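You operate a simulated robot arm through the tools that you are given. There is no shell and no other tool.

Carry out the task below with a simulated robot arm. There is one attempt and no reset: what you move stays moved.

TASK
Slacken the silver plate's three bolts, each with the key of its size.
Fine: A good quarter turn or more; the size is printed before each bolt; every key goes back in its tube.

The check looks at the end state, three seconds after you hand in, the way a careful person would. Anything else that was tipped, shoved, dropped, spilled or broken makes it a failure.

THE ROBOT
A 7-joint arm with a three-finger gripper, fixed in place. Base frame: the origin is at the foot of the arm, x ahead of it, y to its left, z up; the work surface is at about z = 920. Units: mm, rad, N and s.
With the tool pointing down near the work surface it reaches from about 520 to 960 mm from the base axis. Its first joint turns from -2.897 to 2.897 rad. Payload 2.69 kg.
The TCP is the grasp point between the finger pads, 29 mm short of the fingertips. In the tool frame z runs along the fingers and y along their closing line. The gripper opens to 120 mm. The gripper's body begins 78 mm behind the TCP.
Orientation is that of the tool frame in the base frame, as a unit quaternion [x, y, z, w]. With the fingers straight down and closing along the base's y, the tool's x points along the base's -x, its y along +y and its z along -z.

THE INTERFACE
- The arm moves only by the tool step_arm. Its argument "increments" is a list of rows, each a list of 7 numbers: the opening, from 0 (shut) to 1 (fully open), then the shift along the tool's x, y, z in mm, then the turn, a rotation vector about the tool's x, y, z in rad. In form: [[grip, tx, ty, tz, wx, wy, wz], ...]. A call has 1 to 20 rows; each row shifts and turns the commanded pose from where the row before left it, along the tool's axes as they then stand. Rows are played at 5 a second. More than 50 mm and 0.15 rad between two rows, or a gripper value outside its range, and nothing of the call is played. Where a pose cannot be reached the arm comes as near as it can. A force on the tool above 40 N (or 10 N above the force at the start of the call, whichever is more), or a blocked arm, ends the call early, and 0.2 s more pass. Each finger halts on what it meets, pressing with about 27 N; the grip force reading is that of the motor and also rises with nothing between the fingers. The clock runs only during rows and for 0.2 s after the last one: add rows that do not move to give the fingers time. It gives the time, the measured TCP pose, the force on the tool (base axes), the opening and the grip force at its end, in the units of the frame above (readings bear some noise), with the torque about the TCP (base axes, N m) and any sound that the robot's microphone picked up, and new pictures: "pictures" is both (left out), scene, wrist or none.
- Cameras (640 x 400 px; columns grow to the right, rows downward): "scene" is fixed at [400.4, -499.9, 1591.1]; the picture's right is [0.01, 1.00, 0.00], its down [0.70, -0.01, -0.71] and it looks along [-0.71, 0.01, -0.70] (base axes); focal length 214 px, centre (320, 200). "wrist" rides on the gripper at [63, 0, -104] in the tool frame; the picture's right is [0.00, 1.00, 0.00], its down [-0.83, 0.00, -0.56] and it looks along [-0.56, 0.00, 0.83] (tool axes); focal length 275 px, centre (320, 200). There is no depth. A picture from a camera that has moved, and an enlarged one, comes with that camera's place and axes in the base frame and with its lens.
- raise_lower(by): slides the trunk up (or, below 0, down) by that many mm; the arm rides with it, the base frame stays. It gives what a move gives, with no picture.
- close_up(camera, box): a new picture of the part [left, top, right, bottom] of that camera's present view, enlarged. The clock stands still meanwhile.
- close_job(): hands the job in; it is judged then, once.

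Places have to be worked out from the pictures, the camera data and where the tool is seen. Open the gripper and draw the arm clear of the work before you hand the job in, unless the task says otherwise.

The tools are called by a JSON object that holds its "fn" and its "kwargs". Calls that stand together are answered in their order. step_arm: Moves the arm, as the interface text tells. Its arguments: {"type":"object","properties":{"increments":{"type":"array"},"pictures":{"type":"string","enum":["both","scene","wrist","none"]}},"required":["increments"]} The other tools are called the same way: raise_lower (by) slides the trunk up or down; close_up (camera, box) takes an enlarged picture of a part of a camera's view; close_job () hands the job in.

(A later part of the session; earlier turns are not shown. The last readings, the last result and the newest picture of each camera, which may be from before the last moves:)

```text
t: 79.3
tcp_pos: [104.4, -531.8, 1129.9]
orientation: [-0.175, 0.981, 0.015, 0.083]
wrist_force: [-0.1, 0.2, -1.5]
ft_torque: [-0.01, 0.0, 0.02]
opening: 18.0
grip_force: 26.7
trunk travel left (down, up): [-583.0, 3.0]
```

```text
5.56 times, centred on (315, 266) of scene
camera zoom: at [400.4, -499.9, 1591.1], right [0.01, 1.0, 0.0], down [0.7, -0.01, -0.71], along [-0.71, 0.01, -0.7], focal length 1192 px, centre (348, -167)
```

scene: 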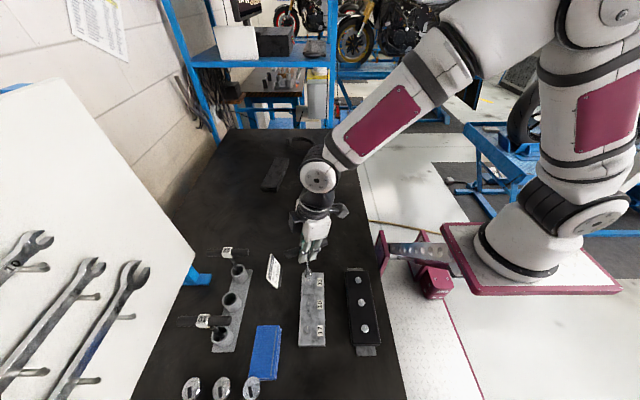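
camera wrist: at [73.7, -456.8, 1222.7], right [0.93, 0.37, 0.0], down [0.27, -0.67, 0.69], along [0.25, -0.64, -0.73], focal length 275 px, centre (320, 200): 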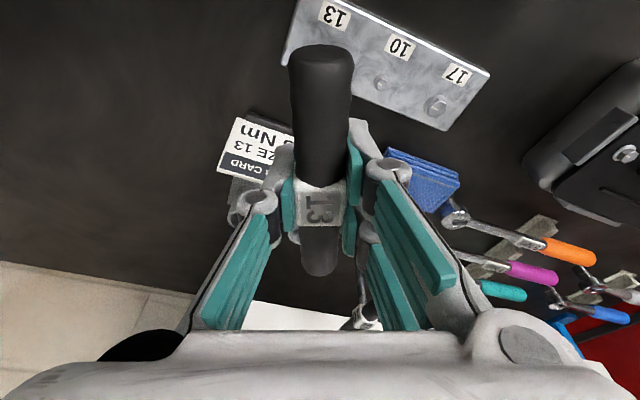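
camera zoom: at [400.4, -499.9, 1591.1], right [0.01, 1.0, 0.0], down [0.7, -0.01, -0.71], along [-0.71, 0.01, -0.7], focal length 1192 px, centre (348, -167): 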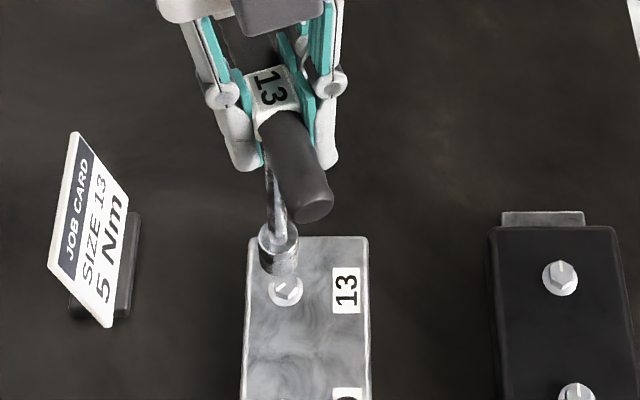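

The mark has gone about 125–130° counter-clockwise, so bolt 13 is slackened well over a quarter turn. I'll lift 50 mm and turn back so the bar lies along y for returning the key.

{"fn": "step_arm", "kwargs": {"increments": [[0, -4.2, 0, -24.7, 0, 0, 0], [0, -4.2, 0, -24.7, 0, 0, 0], [0, 0, 0, 0, 0.0247, 0, 0.1459], [0, 0, 0, 0, 0.0247, 0, 0.1459], [0, 0, 0, 0, 0.0247, 0, 0.1459], [0, 0, 0, 0, 0.0247, 0, 0.1459], [0, 0, 0, 0, 0.0247, 0, 0.1459], [0, 0, 0, 0, 0.0247, 0, 0.1459], [0, 0, 0, 0, 0.0247, 0, 0.1459], [0, 0, 0, 0, 0.0247, 0, 0.1459], [0, 0, 0, 0, 0.0247, 0, 0.1459], [0, 0, 0, 0, 0.0247, 0, 0.1459], [0, 0, 0, 0, 0.0247, 0, 0.1459], [0, 0, 0, 0, 0.0247, 0, 0.1459], [0, 0, 0, 0, 0.0247, 0, 0.1459], [0, 0, 0, 0, 0, 0, 0], [0, 0, 0, 0, 0, 0, 0]]}}

{"fn": "close_up", "kwargs": {"camera": "scene", "box": [265, 210, 365, 272]}}

```text
t: 82.9
tcp_pos: [102.5, -531.9, 1180.0]
orientation: [0.704, 0.705, -0.061, 0.06]
wrist_force: [0.5, 0.4, -1.2]
ft_torque: [0.01, -0.02, -0.01]
opening: 18.5
grip_force: 26.5
trunk travel left (down, up): [-583.0, 3.0]
camera wrist: at [102.3, -451.4, 1272.3], right [1.0, 0.0, 0.0], down [0.0, -0.73, 0.69], along [0.0, -0.69, -0.73], focal length 275 px, centre (320, 200)
```

scene: 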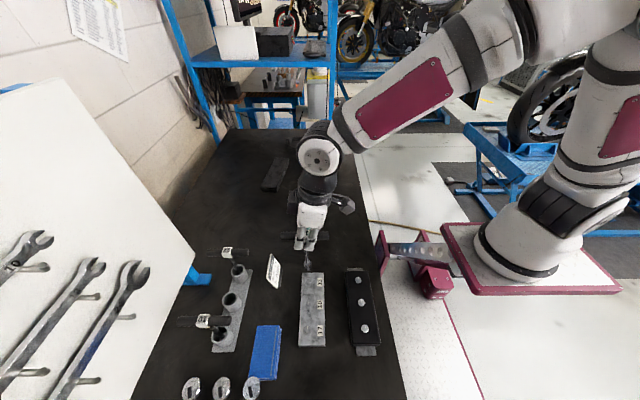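
wrist: 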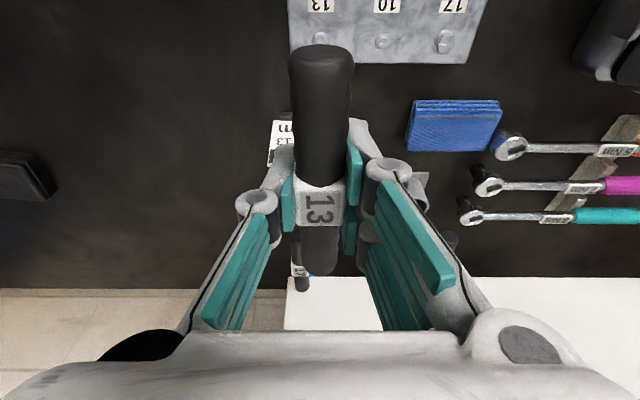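

```text
6.40 times, centred on (315, 241) of scene
camera zoom: at [400.4, -499.9, 1591.1], right [0.01, 1.0, 0.0], down [0.7, -0.01, -0.71], along [-0.71, 0.01, -0.7], focal length 1373 px, centre (352, -62)
```

zoom: 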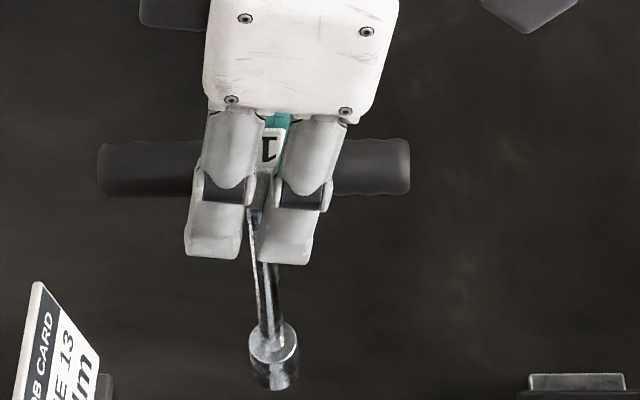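

The key hangs upright (bar y≈-532.7, socket ≈-532.2 in the same view). I'll go back via x=163 to above tube 13 at z≈1180.

{"fn": "step_arm", "kwargs": {"increments": [[0, 0, 20, 0, 0, 0, 0], [0, 0, 30, 0, 0, 0, 0], [0, -10, 10.5, 1.7, 0, 0, 0], [0, -34.2, 0, 5.9, 0, 0, 0], [0, -34.2, 0, 5.9, 0, 0, 0], [0, -34.2, 0, 5.9, 0, 0, 0], [0, -34.2, 0, 5.9, 0, 0, 0], [0, -34.2, 0, 5.9, 0, 0, 0], [0, -34.2, 0, 5.9, 0, 0, 0], [0, 0, 0, 0, 0, 0, 0], [0, 0, 0, 0, 0, 0, 0]]}}

{"fn": "close_up", "kwargs": {"camera": "scene", "box": [180, 235, 280, 315]}}

{"fn": "close_up", "kwargs": {"camera": "wrist", "box": [200, 0, 440, 150]}}

```text
t: 85.3
tcp_pos: [163.9, -748.7, 1179.2]
orientation: [0.705, 0.704, -0.06, 0.058]
wrist_force: [0.1, 0.0, -0.6]
ft_torque: [0.0, 0.01, 0.0]
opening: 18.5
grip_force: 27.2
trunk travel left (down, up): [-583.0, 3.0]
camera wrist: at [162.1, -669.5, 1271.7], right [1.0, 0.0, 0.0], down [0.0, -0.73, 0.69], along [0.0, -0.69, -0.73], focal length 275 px, centre (320, 200)
```

scene: 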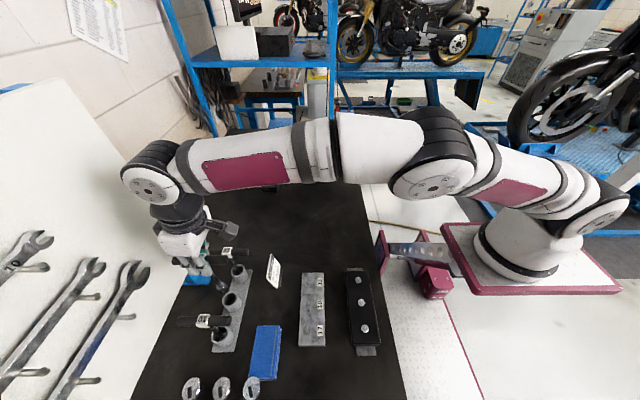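
wrist: 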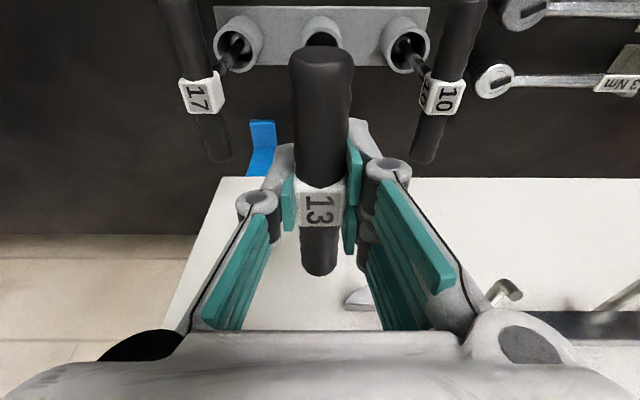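

```text
5.00 times, centred on (230, 275) of scene
camera zoom: at [400.4, -499.9, 1591.1], right [0.01, 1.0, 0.0], down [0.7, -0.01, -0.71], along [-0.71, 0.01, -0.7], focal length 1072 px, centre (770, -175)
```

zoom: 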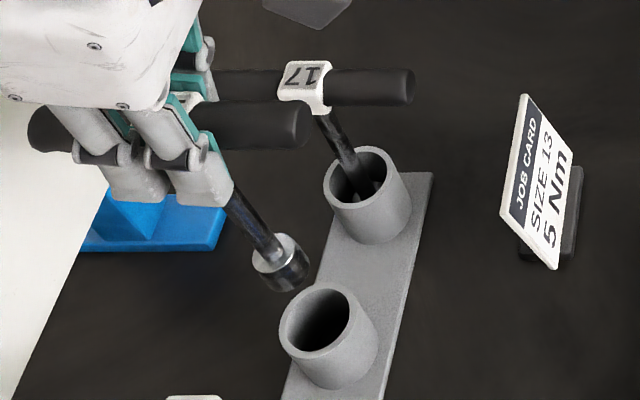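

```text
2.67 times, centred on (320, 75) of wrist
camera zoom: at [162.1, -669.5, 1271.7], right [1.0, 0.0, 0.0], down [0.0, -0.73, 0.69], along [0.0, -0.69, -0.73], focal length 734 px, centre (320, 533)
```

zoom: 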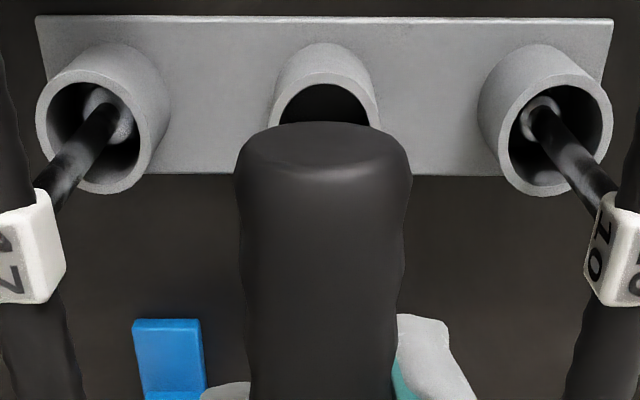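

The socket needs about (+1, -1.9) mm to be centred on tube 13, which has ample clearance. I'll apply this and lower 85 mm, then check force and view.

{"fn": "step_arm", "kwargs": {"increments": [[0, -1.9, 1.0, 0.3, 0, 0, 0], [0, 2.55, 0, 14.8, 0, 0, 0], [0, 2.55, 0, 14.8, 0, 0, 0], [0, 2.55, 0, 14.8, 0, 0, 0], [0, 2.55, 0, 14.8, 0, 0, 0], [0, 2.55, 0, 14.8, 0, 0, 0], [0, 1.7, 0, 9.85, 0, 0, 0], [0, 0, 0, 0, 0, 0, 0]], "pictures": "none"}}

{"fn": "close_up", "kwargs": {"camera": "scene", "box": [180, 235, 280, 315]}}

```text
t: 87.1
tcp_pos: [164.8, -751.1, 1094.3]
orientation: [0.705, 0.704, -0.06, 0.059]
wrist_force: [0.1, 0.0, -1.1]
ft_torque: [0.02, -0.04, 0.02]
opening: 18.4
grip_force: 26.8
trunk travel left (down, up): [-583.0, 3.0]
```

```text
5.00 times, centred on (230, 275) of scene
camera zoom: at [400.4, -499.9, 1591.1], right [0.01, 1.0, 0.0], down [0.7, -0.01, -0.71], along [-0.71, 0.01, -0.7], focal length 1072 px, centre (770, -175)
```

zoom: 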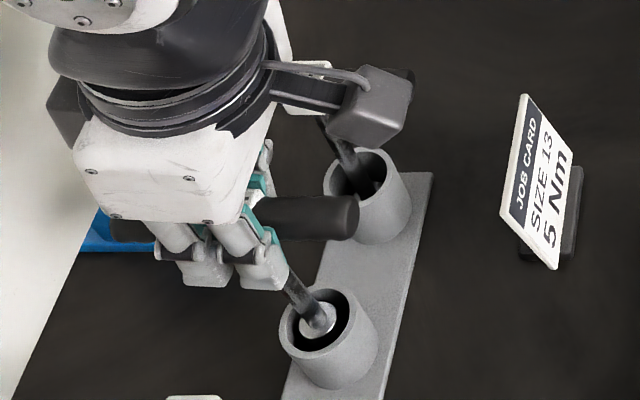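

The socket is inside tube 13, with no contact force. I'll lower the last ~18 mm gently until it rests.

{"fn": "step_arm", "kwargs": {"increments": [[0, 0.85, 0, 4.9, 0, 0, 0], [0, 0.85, 0, 4.9, 0, 0, 0], [0, 0.85, 0, 4.9, 0, 0, 0], [0, 0.34, 0, 1.97, 0, 0, 0], [0, 0.17, 0, 0.98, 0, 0, 0], [0, 0, 0, 0, 0, 0, 0]], "pictures": "none"}}

{"fn": "step_arm", "kwargs": {"increments": [[0, 0.17, 0, 0.98, 0, 0, 0], [0, 0.17, 0, 0.98, 0, 0, 0], [0, 0, 0, 0, 0, 0, 0]], "pictures": "none"}}

```text
t: 88.5
tcp_pos: [164.5, -752.5, 1077.5]
orientation: [0.705, 0.704, -0.06, 0.06]
wrist_force: [0.4, 0.3, -1.6]
ft_torque: [0.0, 0.03, -0.03]
opening: 18.4
grip_force: 26.7
trunk travel left (down, up): [-583.0, 3.0]
```

```text
t: 89.3
tcp_pos: [164.4, -751.5, 1074.0]
orientation: [0.704, 0.705, -0.06, 0.06]
wrist_force: [-0.2, -1.0, -2.0]
ft_torque: [-0.01, 0.02, 0.0]
opening: 18.0
grip_force: 27.0
trunk travel left (down, up): [-583.0, 3.0]
```

No contact at z=1074 yet. I'll go down in 1 mm steps until the key touches the tube floor.

{"fn": "step_arm", "kwargs": {"increments": [[0, 0.17, 0, 0.98, 0, 0, 0], [0, 0, 0, 0, 0, 0, 0]], "pictures": "none"}}

{"fn": "step_arm", "kwargs": {"increments": [[0, 0.17, 0, 0.98, 0, 0, 0], [0, 0, 0, 0, 0, 0, 0]], "pictures": "none"}}

```text
t: 89.9
tcp_pos: [164.4, -752.2, 1073.0]
orientation: [0.705, 0.704, -0.061, 0.06]
wrist_force: [1.0, -0.1, -0.5]
ft_torque: [0.06, -0.02, 0.02]
opening: 18.4
grip_force: 27.2
trunk travel left (down, up): [-583.0, 3.0]
```

```text
t: 90.5
tcp_pos: [165.3, -752.6, 1074.3]
orientation: [0.705, 0.705, -0.06, 0.059]
wrist_force: [-1.4, 1.1, 4.8]
ft_torque: [0.13, 0.06, -0.01]
opening: 18.2
grip_force: 27.0
trunk travel left (down, up): [-583.0, 3.0]
```

Contact at 4.8 N: the key rests on the tube floor. I'll open slowly in stages so it stays standing.

{"fn": "step_arm", "kwargs": {"increments": [[0.165, 0, 0, 0, 0, 0, 0], [0.18, 0, 0, 0, 0, 0, 0], [0.2, 0, 0, 0, 0, 0, 0], [0.25, 0, 0, 0, 0, 0, 0], [0.35, 0, 0, 0, 0, 0, 0], [0.5, 0, 0, 0, 0, 0, 0], [0.5, 0, 0, 0, 0, 0, 0]]}}

{"fn": "close_up", "kwargs": {"camera": "scene", "box": [180, 235, 280, 315]}}

```text
t: 92.1
tcp_pos: [164.3, -751.7, 1074.4]
orientation: [0.705, 0.704, -0.061, 0.059]
wrist_force: [0.2, -0.2, 0.2]
ft_torque: [0.02, -0.01, 0.02]
opening: 59.6
grip_force: 0.0
trunk travel left (down, up): [-583.0, 3.0]
camera wrist: at [163.6, -671.5, 1165.4], right [1.0, 0.0, 0.0], down [0.0, -0.73, 0.69], along [0.0, -0.69, -0.73], focal length 275 px, centre (320, 200)
```

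scene: 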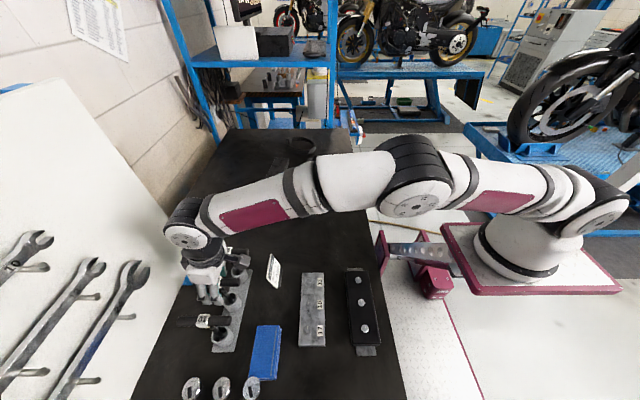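
wrist: 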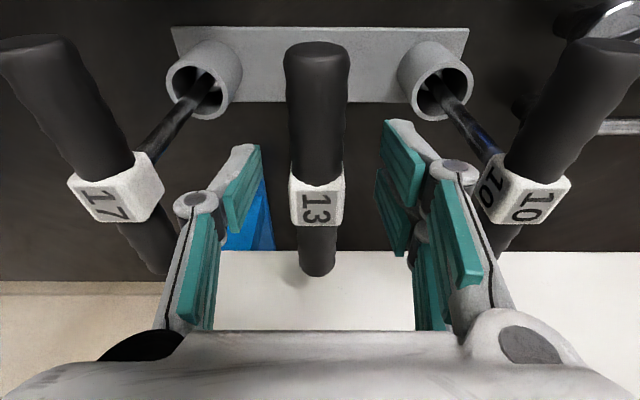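

```text
5.00 times, centred on (230, 275) of scene
camera zoom: at [400.4, -499.9, 1591.1], right [0.01, 1.0, 0.0], down [0.7, -0.01, -0.71], along [-0.71, 0.01, -0.7], focal length 1072 px, centre (770, -175)
```

zoom: 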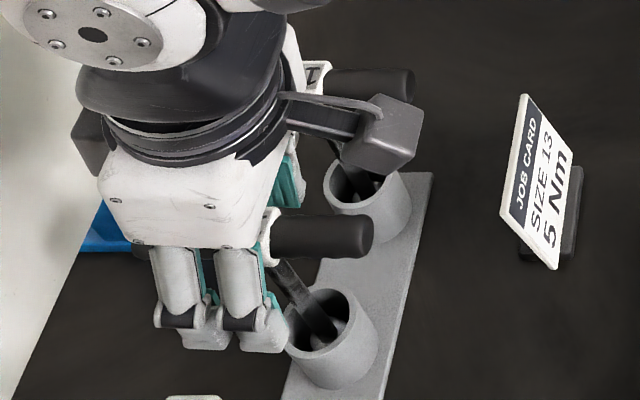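

Key 13 stands in its tube and the fingers are clear of it. I'll rise 90 mm, move across to above key 10 and look.

{"fn": "step_arm", "kwargs": {"increments": [[0.5, -1.7, 0, -9.85, 0, 0, 0], [0.5, -3.4, 0, -19.7, 0, 0, 0], [0.5, -3.4, 0, -19.7, 0, 0, 0], [0.5, -3.4, 0, -19.7, 0, 0, 0], [0.5, -3.4, 0, -19.7, 0, 0, 0], [0.5, 0, 28, 0, 0, 0, 0], [0.5, 0, 28, 0, 0, 0, 0], [0.5, 0, 28, 0, 0, 0, 0], [0.5, 0, 0, 0, 0, 0, 0], [0.5, 0, 0, 0, 0, 0, 0]]}}

{"fn": "close_up", "kwargs": {"camera": "scene", "box": [160, 235, 280, 355]}}

{"fn": "close_up", "kwargs": {"camera": "wrist", "box": [160, 0, 480, 200]}}

```text
t: 94.3
tcp_pos: [247.1, -752.0, 1162.2]
orientation: [0.705, 0.704, -0.06, 0.059]
wrist_force: [0.2, 0.4, 0.0]
ft_torque: [-0.01, 0.01, 0.01]
opening: 59.8
grip_force: 0.0
trunk travel left (down, up): [-583.0, 3.0]
camera wrist: at [246.9, -671.4, 1253.3], right [1.0, 0.0, 0.0], down [0.0, -0.73, 0.69], along [0.0, -0.69, -0.73], focal length 275 px, centre (320, 200)
```

scene: 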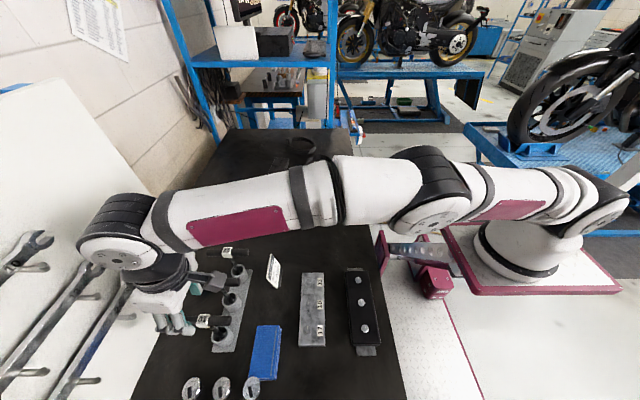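
wrist: 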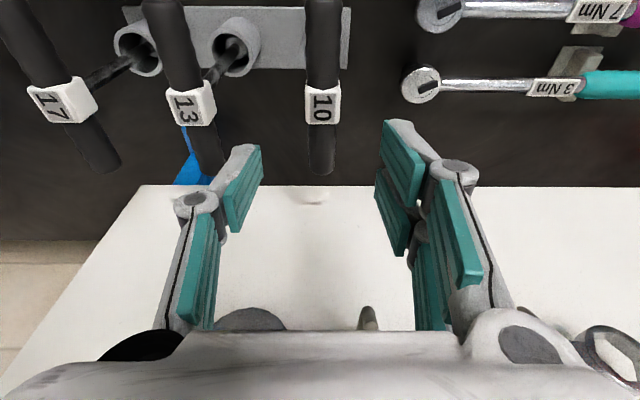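

```text
3.33 times, centred on (220, 295) of scene
camera zoom: at [400.4, -499.9, 1591.1], right [0.01, 1.0, 0.0], down [0.7, -0.01, -0.71], along [-0.71, 0.01, -0.7], focal length 715 px, centre (653, -117)
```

zoom: 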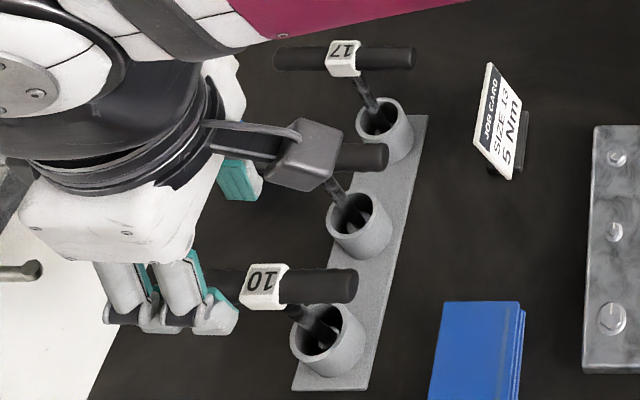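

```text
2.00 times, centred on (320, 100) of wrist
camera zoom: at [246.9, -671.4, 1253.3], right [1.0, 0.0, 0.0], down [0.0, -0.73, 0.69], along [0.0, -0.69, -0.73], focal length 551 px, centre (320, 400)
```

zoom: 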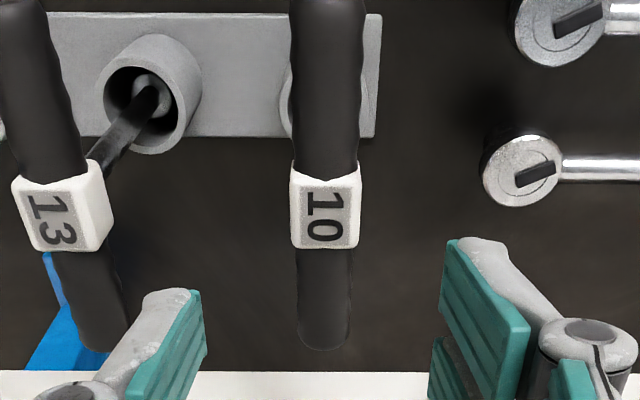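

Key 13 stands upright again. Key 10's label sits ~1.3 mm to +x of the tool centre, so I'll shift and descend 88 mm around its bar.

{"fn": "step_arm", "kwargs": {"increments": [[0.5, 3.5, 0.65, 21.7, 0, 0, 0], [0.5, 3.5, 0.65, 21.7, 0, 0, 0], [0.5, 3.5, 0, 21.7, 0, 0, 0], [0.5, 3.5, 0, 21.7, 0, 0, 0], [0.5, 0, 0, 0, 0, 0, 0], [0.5, 0, 0, 0, 0, 0, 0]]}}

```text
t: 95.7
tcp_pos: [251.6, -752.4, 1074.1]
orientation: [0.705, 0.705, -0.06, 0.06]
wrist_force: [0.8, 0.3, -0.3]
ft_torque: [0.01, 0.02, -0.01]
opening: 60.3
grip_force: 0.0
trunk travel left (down, up): [-583.0, 3.0]
camera wrist: at [249.2, -671.2, 1166.3], right [1.0, 0.0, 0.0], down [0.0, -0.73, 0.69], along [0.0, -0.69, -0.73], focal length 275 px, centre (320, 200)
```

scene: 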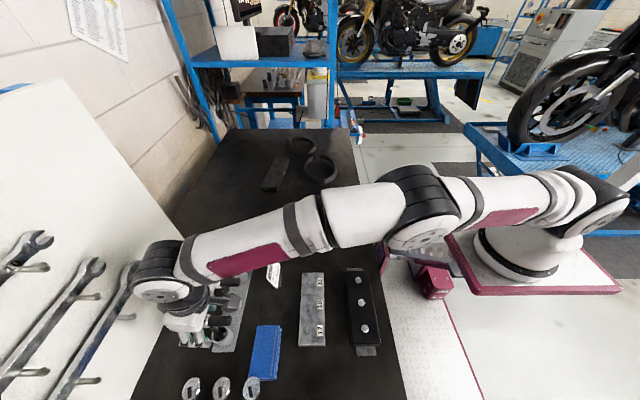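
wrist: 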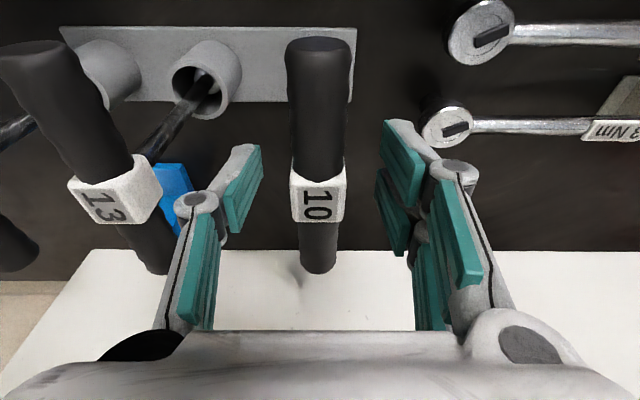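

The label now shows at column 317, so I'll shift back 1.3 mm in x and close gently.

{"fn": "step_arm", "kwargs": {"increments": [[0.5, 0, -1.3, 0, 0, 0, 0], [0.35, 0, 0, 0, 0, 0, 0], [0.25, 0, 0, 0, 0, 0, 0], [0.2, 0, 0, 0, 0, 0, 0], [0.15, 0, 0, 0, 0, 0, 0], [0, 0, 0, 0, 0, 0, 0], [0, 0, 0, 0, 0, 0, 0], [0, 0, 0, 0, 0, 0, 0]]}}

```text
t: 97.5
tcp_pos: [249.7, -752.4, 1074.7]
orientation: [0.704, 0.705, -0.061, 0.06]
wrist_force: [0.4, -0.2, 0.2]
ft_torque: [-0.05, -0.04, 0.01]
opening: 18.4
grip_force: 26.5
trunk travel left (down, up): [-583.0, 3.0]
camera wrist: at [247.6, -671.3, 1166.7], right [1.0, 0.0, 0.0], down [0.0, -0.73, 0.69], along [0.0, -0.69, -0.73], focal length 275 px, centre (320, 200)
```

scene: 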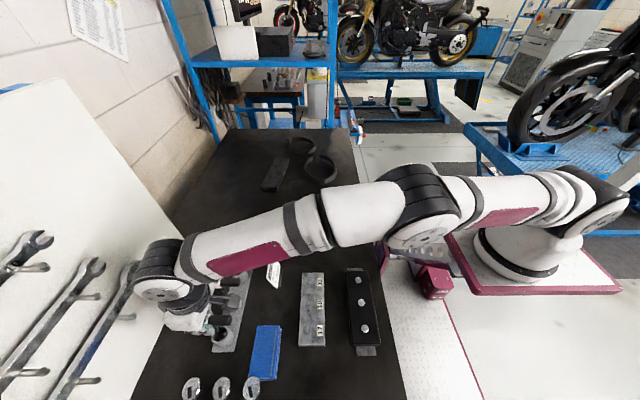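
wrist: 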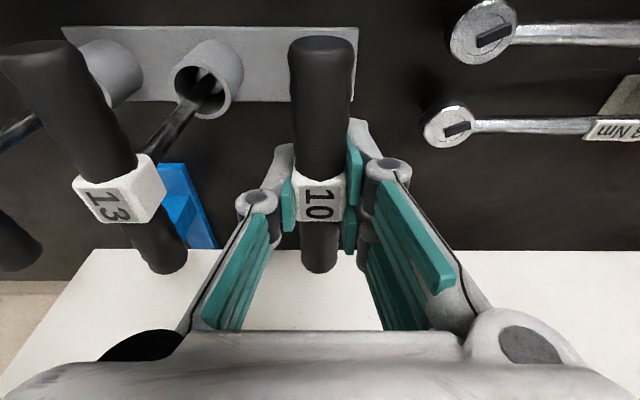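

Key 10 is gripped (18.4 mm). I'll lift it 95 mm, then travel to above bolt 10 at about (170.8, -531.4).

{"fn": "step_arm", "kwargs": {"increments": [[0, -2.7, 0, -15.6, 0, 0, 0], [0, -2.7, 0, -15.6, 0, 0, 0], [0, -2.7, 0, -15.6, 0, 0, 0], [0, -2.7, 0, -15.6, 0, 0, 0], [0, -2.7, 0, -15.6, 0, 0, 0], [0, -2.7, 0, -15.6, 0, 0, 0], [0, 15.5, -5.6, -3.4, 0, 0, 0], [0, 30.9, -11.3, -6.8, 0, 0, 0], [0, 30.9, -11.3, -6.8, 0, 0, 0], [0, 30.9, -11.3, -6.8, 0, 0, 0], [0, 30.9, -11.3, -6.8, 0, 0, 0], [0, 30.9, -11.3, -6.8, 0, 0, 0], [0, 30.9, -11.3, -6.8, 0, 0, 0], [0, 15.5, -5.6, -3.4, 0, 0, 0], [0, 0, 0, 0, 0, 0, 0], [0, 0, 0, 0, 0, 0, 0]]}}

{"fn": "close_up", "kwargs": {"camera": "scene", "box": [265, 230, 365, 302]}}

{"fn": "close_up", "kwargs": {"camera": "wrist", "box": [240, 0, 400, 100]}}

```text
t: 100.9
tcp_pos: [170.0, -531.1, 1180.9]
orientation: [0.704, 0.705, -0.06, 0.06]
wrist_force: [0.4, -0.4, -0.5]
ft_torque: [-0.02, 0.0, 0.01]
opening: 18.2
grip_force: 26.9
trunk travel left (down, up): [-583.0, 3.0]
camera wrist: at [168.9, -451.3, 1272.5], right [1.0, 0.0, 0.0], down [0.0, -0.73, 0.69], along [0.0, -0.69, -0.73], focal length 275 px, centre (320, 200)
```

scene: 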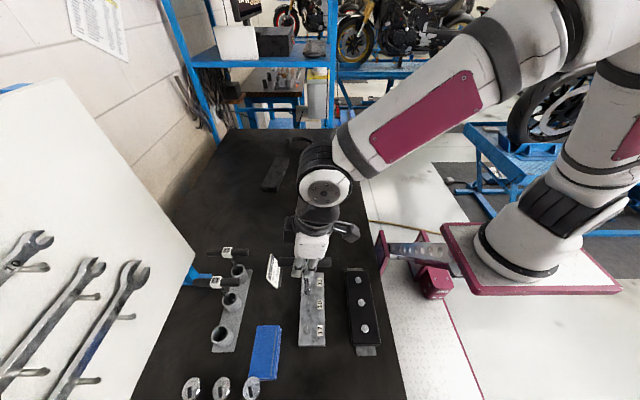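
wrist: 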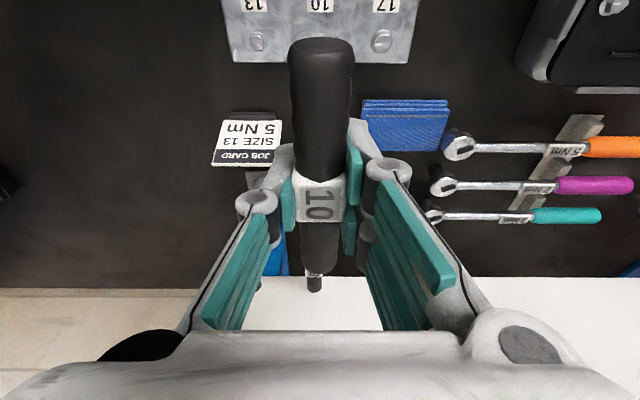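

```text
5.56 times, centred on (315, 266) of scene
camera zoom: at [400.4, -499.9, 1591.1], right [0.01, 1.0, 0.0], down [0.7, -0.01, -0.71], along [-0.71, 0.01, -0.7], focal length 1192 px, centre (348, -167)
```

zoom: 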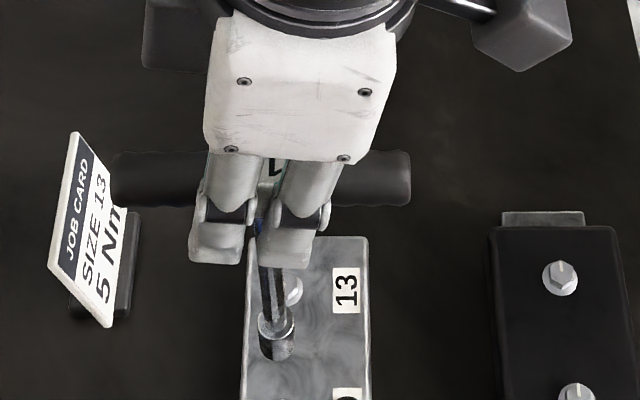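

```text
4.00 times, centred on (320, 50) of wrist
camera zoom: at [168.9, -451.3, 1272.5], right [1.0, 0.0, 0.0], down [0.0, -0.73, 0.69], along [0.0, -0.69, -0.73], focal length 1101 px, centre (320, 800)
```

zoom: 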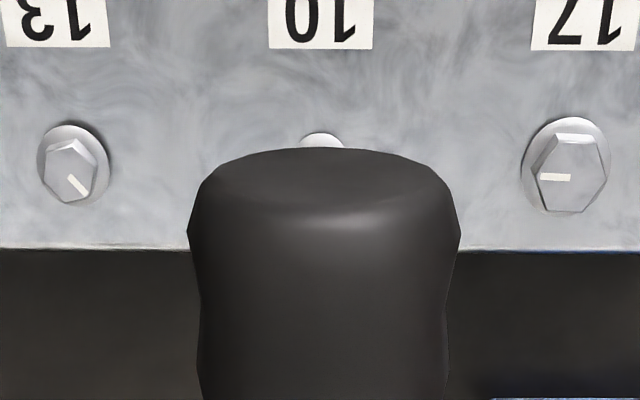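

In this view bolt 13's mark points to +x/-y, confirming ~135° of slackening. Key 10 hangs upright and aligned in x; I'll descend to ~15 mm above bolt 10 and measure in the scene view.

{"fn": "step_arm", "kwargs": {"increments": [[0, 2.93, 0, 17, 0, 0, 0], [0, 2.93, 0, 17, 0, 0, 0], [0, 2.93, 0, 17, 0, 0, 0], [0, 1.9, 0, 11, 0, 0, 0], [0, 0, 0, 0, 0, 0, 0], [0, 0, 0, 0, 0, 0, 0]], "pictures": "none"}}

{"fn": "close_up", "kwargs": {"camera": "scene", "box": [295, 280, 335, 312]}}

{"fn": "close_up", "kwargs": {"camera": "wrist", "box": [240, 0, 400, 100]}}

```text
t: 102.3
tcp_pos: [170.5, -531.2, 1117.8]
orientation: [0.704, 0.705, -0.061, 0.06]
wrist_force: [-0.2, 0.1, -0.8]
ft_torque: [-0.02, 0.02, -0.02]
opening: 18.2
grip_force: 26.8
trunk travel left (down, up): [-583.0, 3.0]
```

```text
12.50 times, centred on (315, 296) of scene
camera zoom: at [400.4, -499.9, 1591.1], right [0.01, 1.0, 0.0], down [0.7, -0.01, -0.71], along [-0.71, 0.01, -0.7], focal length 2681 px, centre (382, -1000)
```

zoom: 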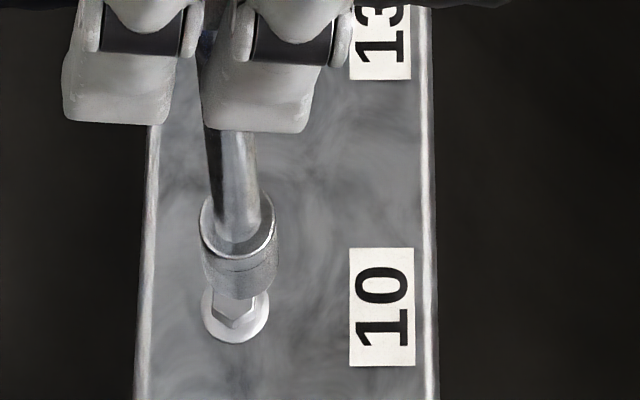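

```text
4.00 times, centred on (320, 50) of wrist
camera zoom: at [168.4, -450.4, 1209.1], right [1.0, 0.0, 0.0], down [0.0, -0.73, 0.69], along [0.0, -0.69, -0.73], focal length 1101 px, centre (320, 800)
```

zoom: 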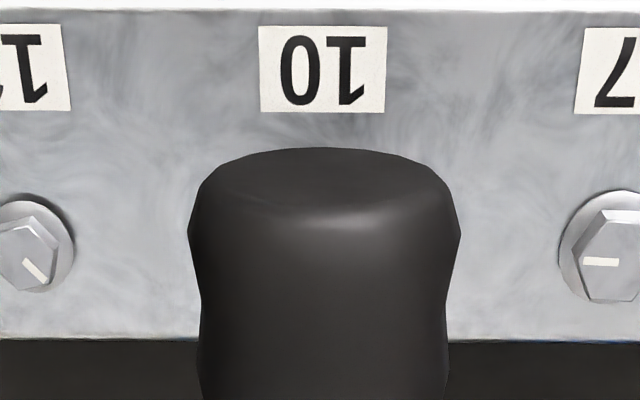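

The socket is ~2.2 mm toward +y of bolt 10 and ~0.3 mm short in x. I'll correct, lower 10 mm, and re-measure.

{"fn": "step_arm", "kwargs": {"increments": [[0, -2.17, 0.3, 0.37, 0, 0, 0], [0, 0.85, 0, 4.93, 0, 0, 0], [0, 0.85, 0, 4.93, 0, 0, 0], [0, 0, 0, 0, 0, 0, 0], [0, 0, 0, 0, 0, 0, 0]], "pictures": "none"}}

{"fn": "close_up", "kwargs": {"camera": "scene", "box": [305, 292, 325, 308]}}

```text
t: 103.5
tcp_pos: [171.3, -534.2, 1107.1]
orientation: [0.705, 0.704, -0.061, 0.059]
wrist_force: [0.2, 0.1, -1.6]
ft_torque: [-0.03, 0.02, -0.02]
opening: 18.4
grip_force: 27.6
trunk travel left (down, up): [-583.0, 3.0]
```

```text
16.00 times, centred on (315, 300) of scene
camera zoom: at [400.4, -499.9, 1591.1], right [0.01, 1.0, 0.0], down [0.7, -0.01, -0.71], along [-0.71, 0.01, -0.7], focal length 3432 px, centre (400, -1400)
```

zoom: 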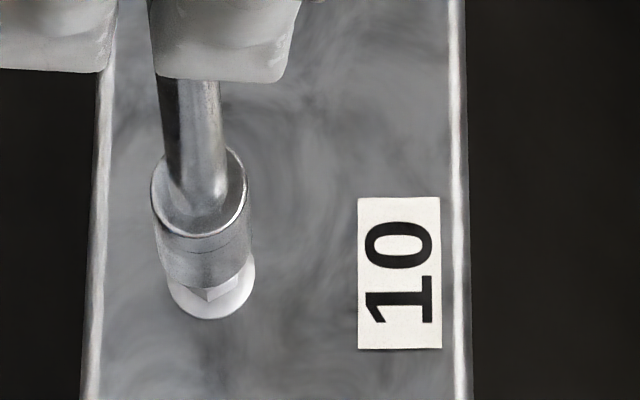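

Now the socket is ~0.6 mm toward -y. I'll correct that and turn 0.45 rad clockwise to the starting angle that worked before, then re-measure.

{"fn": "step_arm", "kwargs": {"increments": [[0, 0.55, 0, -0.1, 0, 0, 0], [0, 0, 0, 0, 0.0255, 0, 0.1478], [0, 0, 0, 0, 0.0255, 0, 0.1478], [0, 0, 0, 0, 0.0255, 0, 0.1478], [0, 0, 0, 0, 0, 0, 0], [0, 0, 0, 0, 0, 0, 0]], "pictures": "none"}}

{"fn": "close_up", "kwargs": {"camera": "scene", "box": [305, 292, 325, 308]}}

{"fn": "close_up", "kwargs": {"camera": "wrist", "box": [240, 0, 400, 100]}}

```text
t: 104.9
tcp_pos: [171.0, -533.7, 1107.7]
orientation: [0.845, 0.529, -0.073, 0.044]
wrist_force: [-0.7, 0.2, -0.6]
ft_torque: [0.02, 0.0, 0.01]
opening: 18.5
grip_force: 26.4
trunk travel left (down, up): [-583.0, 3.0]
```

```text
16.00 times, centred on (315, 300) of scene
camera zoom: at [400.4, -499.9, 1591.1], right [0.01, 1.0, 0.0], down [0.7, -0.01, -0.71], along [-0.71, 0.01, -0.7], focal length 3432 px, centre (400, -1400)
```

zoom: 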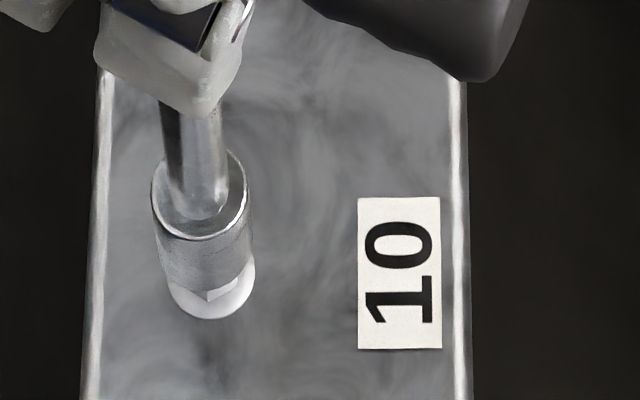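

```text
4.00 times, centred on (320, 50) of wrist
camera zoom: at [204.3, -461.0, 1200.2], right [0.9, -0.43, 0.0], down [-0.31, -0.66, 0.69], along [-0.3, -0.62, -0.73], focal length 1101 px, centre (320, 800)
```

zoom: 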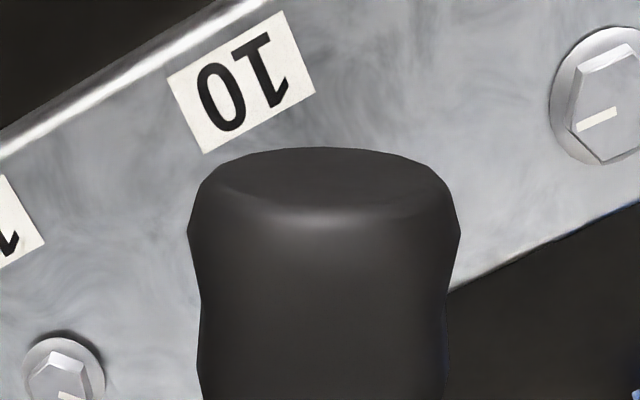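

Alignment over bolt 10 is within ~0.3 mm. I'll lower in small steps until it touches.

{"fn": "step_arm", "kwargs": {"increments": [[0, 1.05, 0, 4.9, 0, 0, 0], [0, 0.85, 0, 4.93, 0, 0, 0], [0, 0.51, 0, 2.96, 0, 0, 0], [0, 0, 0, 0, 0, 0, 0]], "pictures": "none"}}

{"fn": "step_arm", "kwargs": {"increments": [[0, 0.17, 0, 0.98, 0, 0, 0], [0, 0.17, 0, 0.98, 0, 0, 0], [0, 0, 0, 0, 0, 0, 0]], "pictures": "none"}}

{"fn": "close_up", "kwargs": {"camera": "scene", "box": [305, 292, 325, 308]}}

```text
t: 105.9
tcp_pos: [170.5, -532.6, 1094.5]
orientation: [0.844, 0.529, -0.073, 0.045]
wrist_force: [-0.6, -0.1, -0.4]
ft_torque: [-0.11, 0.08, 0.04]
opening: 18.3
grip_force: 27.3
trunk travel left (down, up): [-583.0, 3.0]
```

```text
t: 106.7
tcp_pos: [170.3, -533.6, 1092.6]
orientation: [0.844, 0.53, -0.072, 0.044]
wrist_force: [-0.6, -0.8, -0.5]
ft_torque: [-0.02, 0.07, 0.02]
opening: 18.3
grip_force: 26.7
trunk travel left (down, up): [-583.0, 3.0]
```

```text
16.00 times, centred on (315, 300) of scene
camera zoom: at [400.4, -499.9, 1591.1], right [0.01, 1.0, 0.0], down [0.7, -0.01, -0.71], along [-0.71, 0.01, -0.7], focal length 3432 px, centre (400, -1400)
```

zoom: 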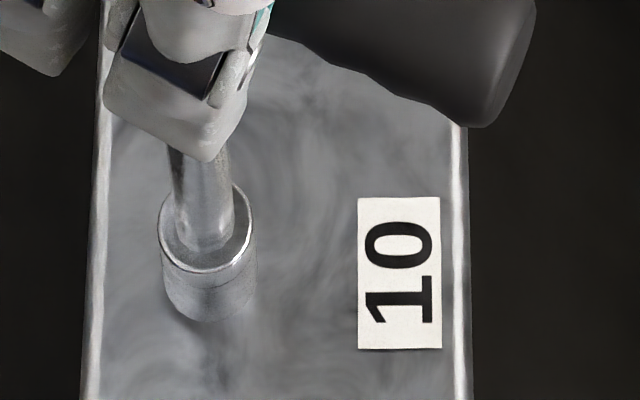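

The socket is over the head down to the flange. I'll step down 0.5 mm at a time for a light press.

{"fn": "step_arm", "kwargs": {"increments": [[0, 0.085, 0, 0.5, 0, 0, 0], [0, 0.085, 0, 0.5, 0, 0, 0], [0, 0, 0, 0, 0, 0, 0]], "pictures": "none"}}

{"fn": "step_arm", "kwargs": {"increments": [[0, 0.085, 0, 0.5, 0, 0, 0], [0, 0, 0, 0, 0, 0, 0]], "pictures": "none"}}

{"fn": "step_arm", "kwargs": {"increments": [[0, 0.085, 0, 0.5, 0, 0, 0], [0, 0, 0, 0, 0, 0, 0]], "pictures": "none"}}

```text
t: 107.5
tcp_pos: [169.8, -534.4, 1091.4]
orientation: [0.844, 0.529, -0.071, 0.044]
wrist_force: [-0.5, -1.8, -1.1]
ft_torque: [-0.19, 0.13, 0.01]
opening: 18.5
grip_force: 27.2
trunk travel left (down, up): [-583.0, 3.0]
```

```text
t: 108.1
tcp_pos: [171.8, -533.6, 1091.2]
orientation: [0.844, 0.53, -0.072, 0.045]
wrist_force: [-0.2, -1.7, 0.4]
ft_torque: [-0.15, 0.06, 0.03]
opening: 18.4
grip_force: 27.0
trunk travel left (down, up): [-583.0, 3.0]
```

```text
t: 108.7
tcp_pos: [170.9, -532.4, 1090.3]
orientation: [0.844, 0.53, -0.072, 0.044]
wrist_force: [0.3, -1.8, 3.6]
ft_torque: [0.11, -0.03, -0.01]
opening: 18.3
grip_force: 27.1
trunk travel left (down, up): [-583.0, 3.0]
```

Contact is building (Fz 3.6 N). I'll press 0.4 mm more and begin turning counter-clockwise in 0.1 rad rows.

{"fn": "step_arm", "kwargs": {"increments": [[0, 0.07, 0, 0.4, 0, 0, 0], [0, 0, 0, 0, -0.017, 0, -0.0985], [0, 0, 0, 0, -0.017, 0, -0.0985], [0, 0, 0, 0, -0.017, 0, -0.0985], [0, 0, 0, 0, -0.017, 0, -0.0985], [0, 0, 0, 0, -0.017, 0, -0.0985]], "pictures": "none"}}

{"fn": "step_arm", "kwargs": {"increments": [[0, 0, 0, 0, -0.017, 0, -0.0985], [0, 0, 0, 0, -0.017, 0, -0.0985], [0, 0, 0, 0, -0.017, 0, -0.0985], [0, 0, 0, 0, -0.017, 0, -0.0985], [0, 0, 0, 0, -0.017, 0, -0.0985]], "pictures": "none"}}

```text
t: 110.1
tcp_pos: [172.4, -531.8, 1090.9]
orientation: [0.685, 0.723, -0.058, 0.062]
wrist_force: [4.0, 8.2, 26.0]
ft_torque: [0.24, -0.07, -0.05]
opening: 18.2
grip_force: 26.4
trunk travel left (down, up): [-583.0, 3.0]
```

```text
t: 111.3
tcp_pos: [170.9, -532.2, 1091.8]
orientation: [0.486, 0.87, -0.041, 0.074]
wrist_force: [6.6, 10.5, 27.5]
ft_torque: [0.05, -0.1, -0.08]
opening: 18.3
grip_force: 27.2
trunk travel left (down, up): [-583.0, 3.0]
```

Pressure has grown to 27 N, consistent with the bolt rising as it unscrews, with side force (+7, +10). I'll relieve by (+0.4, +0.6, +0.6) and continue turning.

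{"fn": "step_arm", "kwargs": {"increments": [[0, 0.19, 0.65, -0.64, 0, 0, 0], [0, 0, 0, 0, -0.017, 0, -0.0985], [0, 0, 0, 0, -0.017, 0, -0.0985], [0, 0, 0, 0, -0.017, 0, -0.0985], [0, 0, 0, 0, -0.017, 0, -0.0985], [0, 0, 0, 0, -0.017, 0, -0.0985]], "pictures": "none"}}

{"fn": "step_arm", "kwargs": {"increments": [[0, 0, 0, 0, -0.017, 0, -0.0985], [0, 0, 0, 0, -0.017, 0, -0.0985], [0, 0, 0, 0, -0.017, 0, -0.0985], [0, 0, 0, 0, -0.017, 0, -0.0985]], "pictures": "none"}}

```text
t: 112.7
tcp_pos: [170.4, -531.4, 1091.6]
orientation: [0.257, 0.963, -0.02, 0.081]
wrist_force: [3.5, 14.6, 13.7]
ft_torque: [0.04, -0.03, -0.05]
opening: 18.6
grip_force: 26.5
trunk travel left (down, up): [-583.0, 3.0]
```

```text
t: 113.7
tcp_pos: [170.1, -530.5, 1091.2]
orientation: [0.061, 0.995, -0.004, 0.085]
wrist_force: [-0.2, 17.5, 4.1]
ft_torque: [0.03, 0.17, -0.04]
opening: 18.3
grip_force: 27.1
trunk travel left (down, up): [-583.0, 3.0]
```

The side force is now +17 N in y; I'll shift +0.9 mm in y to relieve it, keep a light press, and finish the last ~27°.

{"fn": "step_arm", "kwargs": {"increments": [[0, 0.14, 0.89, 0.18, 0, 0, 0], [0, 0, 0, 0, 0, 0, 0], [0, 0, 0, 0, -0.017, 0, -0.0985], [0, 0, 0, 0, -0.017, 0, -0.0985], [0, 0, 0, 0, -0.017, 0, -0.0985], [0, 0, 0, 0, -0.017, 0, -0.0985], [0, 0, 0, 0, -0.0119, 0, -0.069], [0, 0, 0, 0, 0, 0, 0]], "pictures": "none"}}

{"fn": "close_up", "kwargs": {"camera": "scene", "box": [285, 260, 345, 310]}}

```text
t: 115.5
tcp_pos: [172.5, -531.5, 1091.8]
orientation: [-0.172, 0.981, 0.013, 0.083]
wrist_force: [-0.4, 0.1, -2.2]
ft_torque: [-0.02, -0.01, -0.02]
opening: 18.2
grip_force: 27.1
trunk travel left (down, up): [-583.0, 3.0]
```

```text
8.00 times, centred on (315, 285) of scene
camera zoom: at [400.4, -499.9, 1591.1], right [0.01, 1.0, 0.0], down [0.7, -0.01, -0.71], along [-0.71, 0.01, -0.7], focal length 1716 px, centre (360, -480)
```

zoom: 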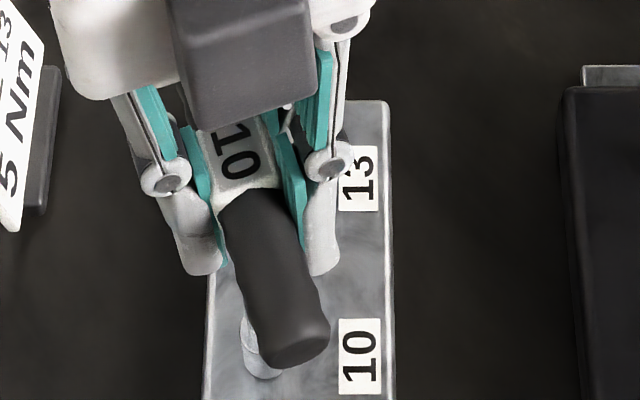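

All forces have dropped to the key's own weight. I'll lift 40 mm and inspect bolt 10's mark.

{"fn": "step_arm", "kwargs": {"increments": [[0, -0.5, 0, -2.96, 0, 0, 0], [0, -1.17, 0, -6.9, 0, 0, 0], [0, -1.67, 0, -9.86, 0, 0, 0], [0, -1.67, 0, -9.86, 0, 0, 0], [0, -1.67, 0, -9.86, 0, 0, 0], [0, 0, 0, 0, 0, 0, 0]], "pictures": "none"}}

{"fn": "close_up", "kwargs": {"camera": "scene", "box": [305, 290, 325, 310]}}

{"fn": "close_up", "kwargs": {"camera": "scene", "box": [265, 230, 365, 330]}}

```text
t: 116.9
tcp_pos: [172.0, -531.3, 1132.0]
orientation: [-0.171, 0.982, 0.015, 0.083]
wrist_force: [-0.3, 0.2, -1.0]
ft_torque: [0.0, -0.02, -0.02]
opening: 18.4
grip_force: 26.9
trunk travel left (down, up): [-583.0, 3.0]
```

```text
16.00 times, centred on (315, 300) of scene
camera zoom: at [400.4, -499.9, 1591.1], right [0.01, 1.0, 0.0], down [0.7, -0.01, -0.71], along [-0.71, 0.01, -0.7], focal length 3432 px, centre (400, -1400)
```

zoom: 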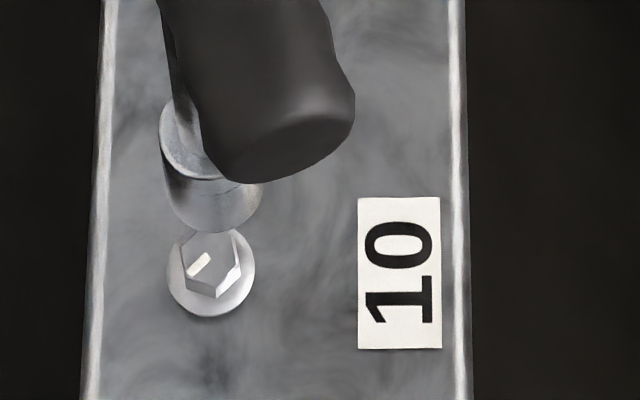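

```text
4.00 times, centred on (315, 280) of scene
camera zoom: at [400.4, -499.9, 1591.1], right [0.01, 1.0, 0.0], down [0.7, -0.01, -0.71], along [-0.71, 0.01, -0.7], focal length 858 px, centre (340, -120)
```

zoom: 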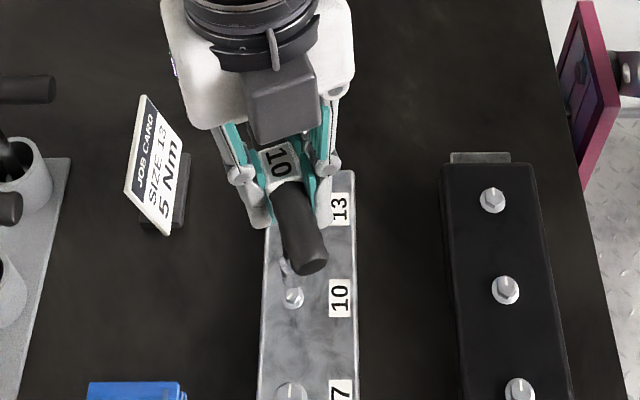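

Bolt 10's mark now points to the +x/-y side, about 135–140° counter-clockwise, so it's slackened. I'll lift 50 mm, turn back to the bar-along-y yaw, and return key 10.

{"fn": "step_arm", "kwargs": {"increments": [[0, -4.25, 0, -24.6, 0, 0, 0], [0, -4.25, 0, -24.6, 0, 0, 0], [0, 0, 0, 0, 0.0252, 0, 0.1458], [0, 0, 0, 0, 0.0252, 0, 0.1458], [0, 0, 0, 0, 0.0252, 0, 0.1458], [0, 0, 0, 0, 0.0252, 0, 0.1458], [0, 0, 0, 0, 0.0252, 0, 0.1458], [0, 0, 0, 0, 0.0252, 0, 0.1458], [0, 0, 0, 0, 0.0252, 0, 0.1458], [0, 0, 0, 0, 0.0252, 0, 0.1458], [0, 0, 0, 0, 0.0252, 0, 0.1458], [0, 0, 0, 0, 0.0252, 0, 0.1458], [0, 0, 0, 0, 0.0252, 0, 0.1458], [0, 0, 0, 0, 0.0252, 0, 0.1458], [0, 0, 0, 0, 0.0252, 0, 0.1458], [0, 0, 0, 0, 0, 0, 0], [0, 0, 0, 0, 0, 0, 0]]}}

{"fn": "close_up", "kwargs": {"camera": "scene", "box": [265, 230, 365, 330]}}

{"fn": "close_up", "kwargs": {"camera": "wrist", "box": [220, 0, 420, 125]}}

```text
t: 120.5
tcp_pos: [171.3, -532.6, 1181.4]
orientation: [0.706, 0.703, -0.06, 0.059]
wrist_force: [0.6, -0.3, -1.4]
ft_torque: [0.04, -0.01, 0.01]
opening: 18.1
grip_force: 26.9
trunk travel left (down, up): [-583.0, 3.0]
camera wrist: at [170.5, -451.6, 1272.8], right [1.0, 0.0, 0.0], down [0.0, -0.73, 0.69], along [0.0, -0.69, -0.73], focal length 275 px, centre (320, 200)
```

scene: 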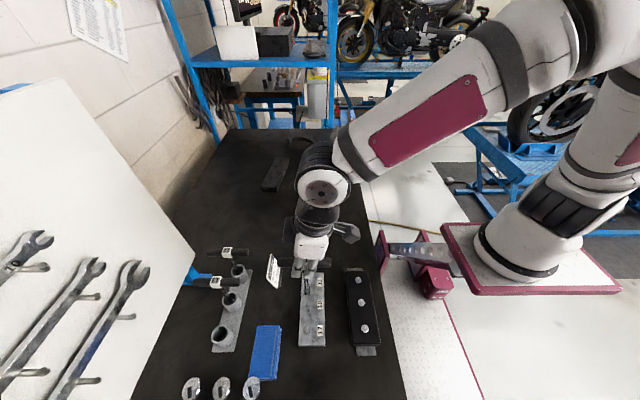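
wrist: 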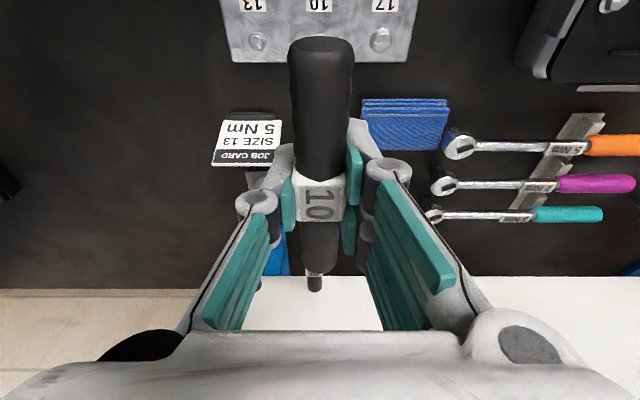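

```text
4.00 times, centred on (315, 280) of scene
camera zoom: at [400.4, -499.9, 1591.1], right [0.01, 1.0, 0.0], down [0.7, -0.01, -0.71], along [-0.71, 0.01, -0.7], focal length 858 px, centre (340, -120)
```

zoom: 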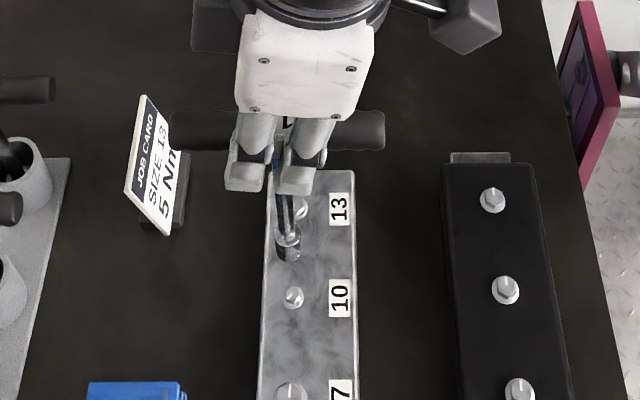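

```text
3.20 times, centred on (320, 62) of wrist
camera zoom: at [170.5, -451.6, 1272.8], right [1.0, 0.0, 0.0], down [0.0, -0.73, 0.69], along [0.0, -0.69, -0.73], focal length 881 px, centre (320, 640)
```

zoom: 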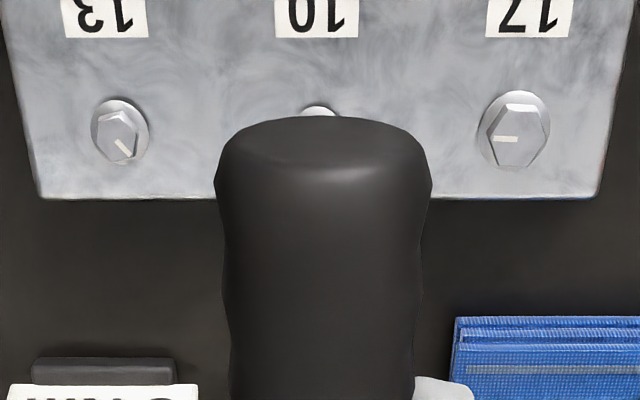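

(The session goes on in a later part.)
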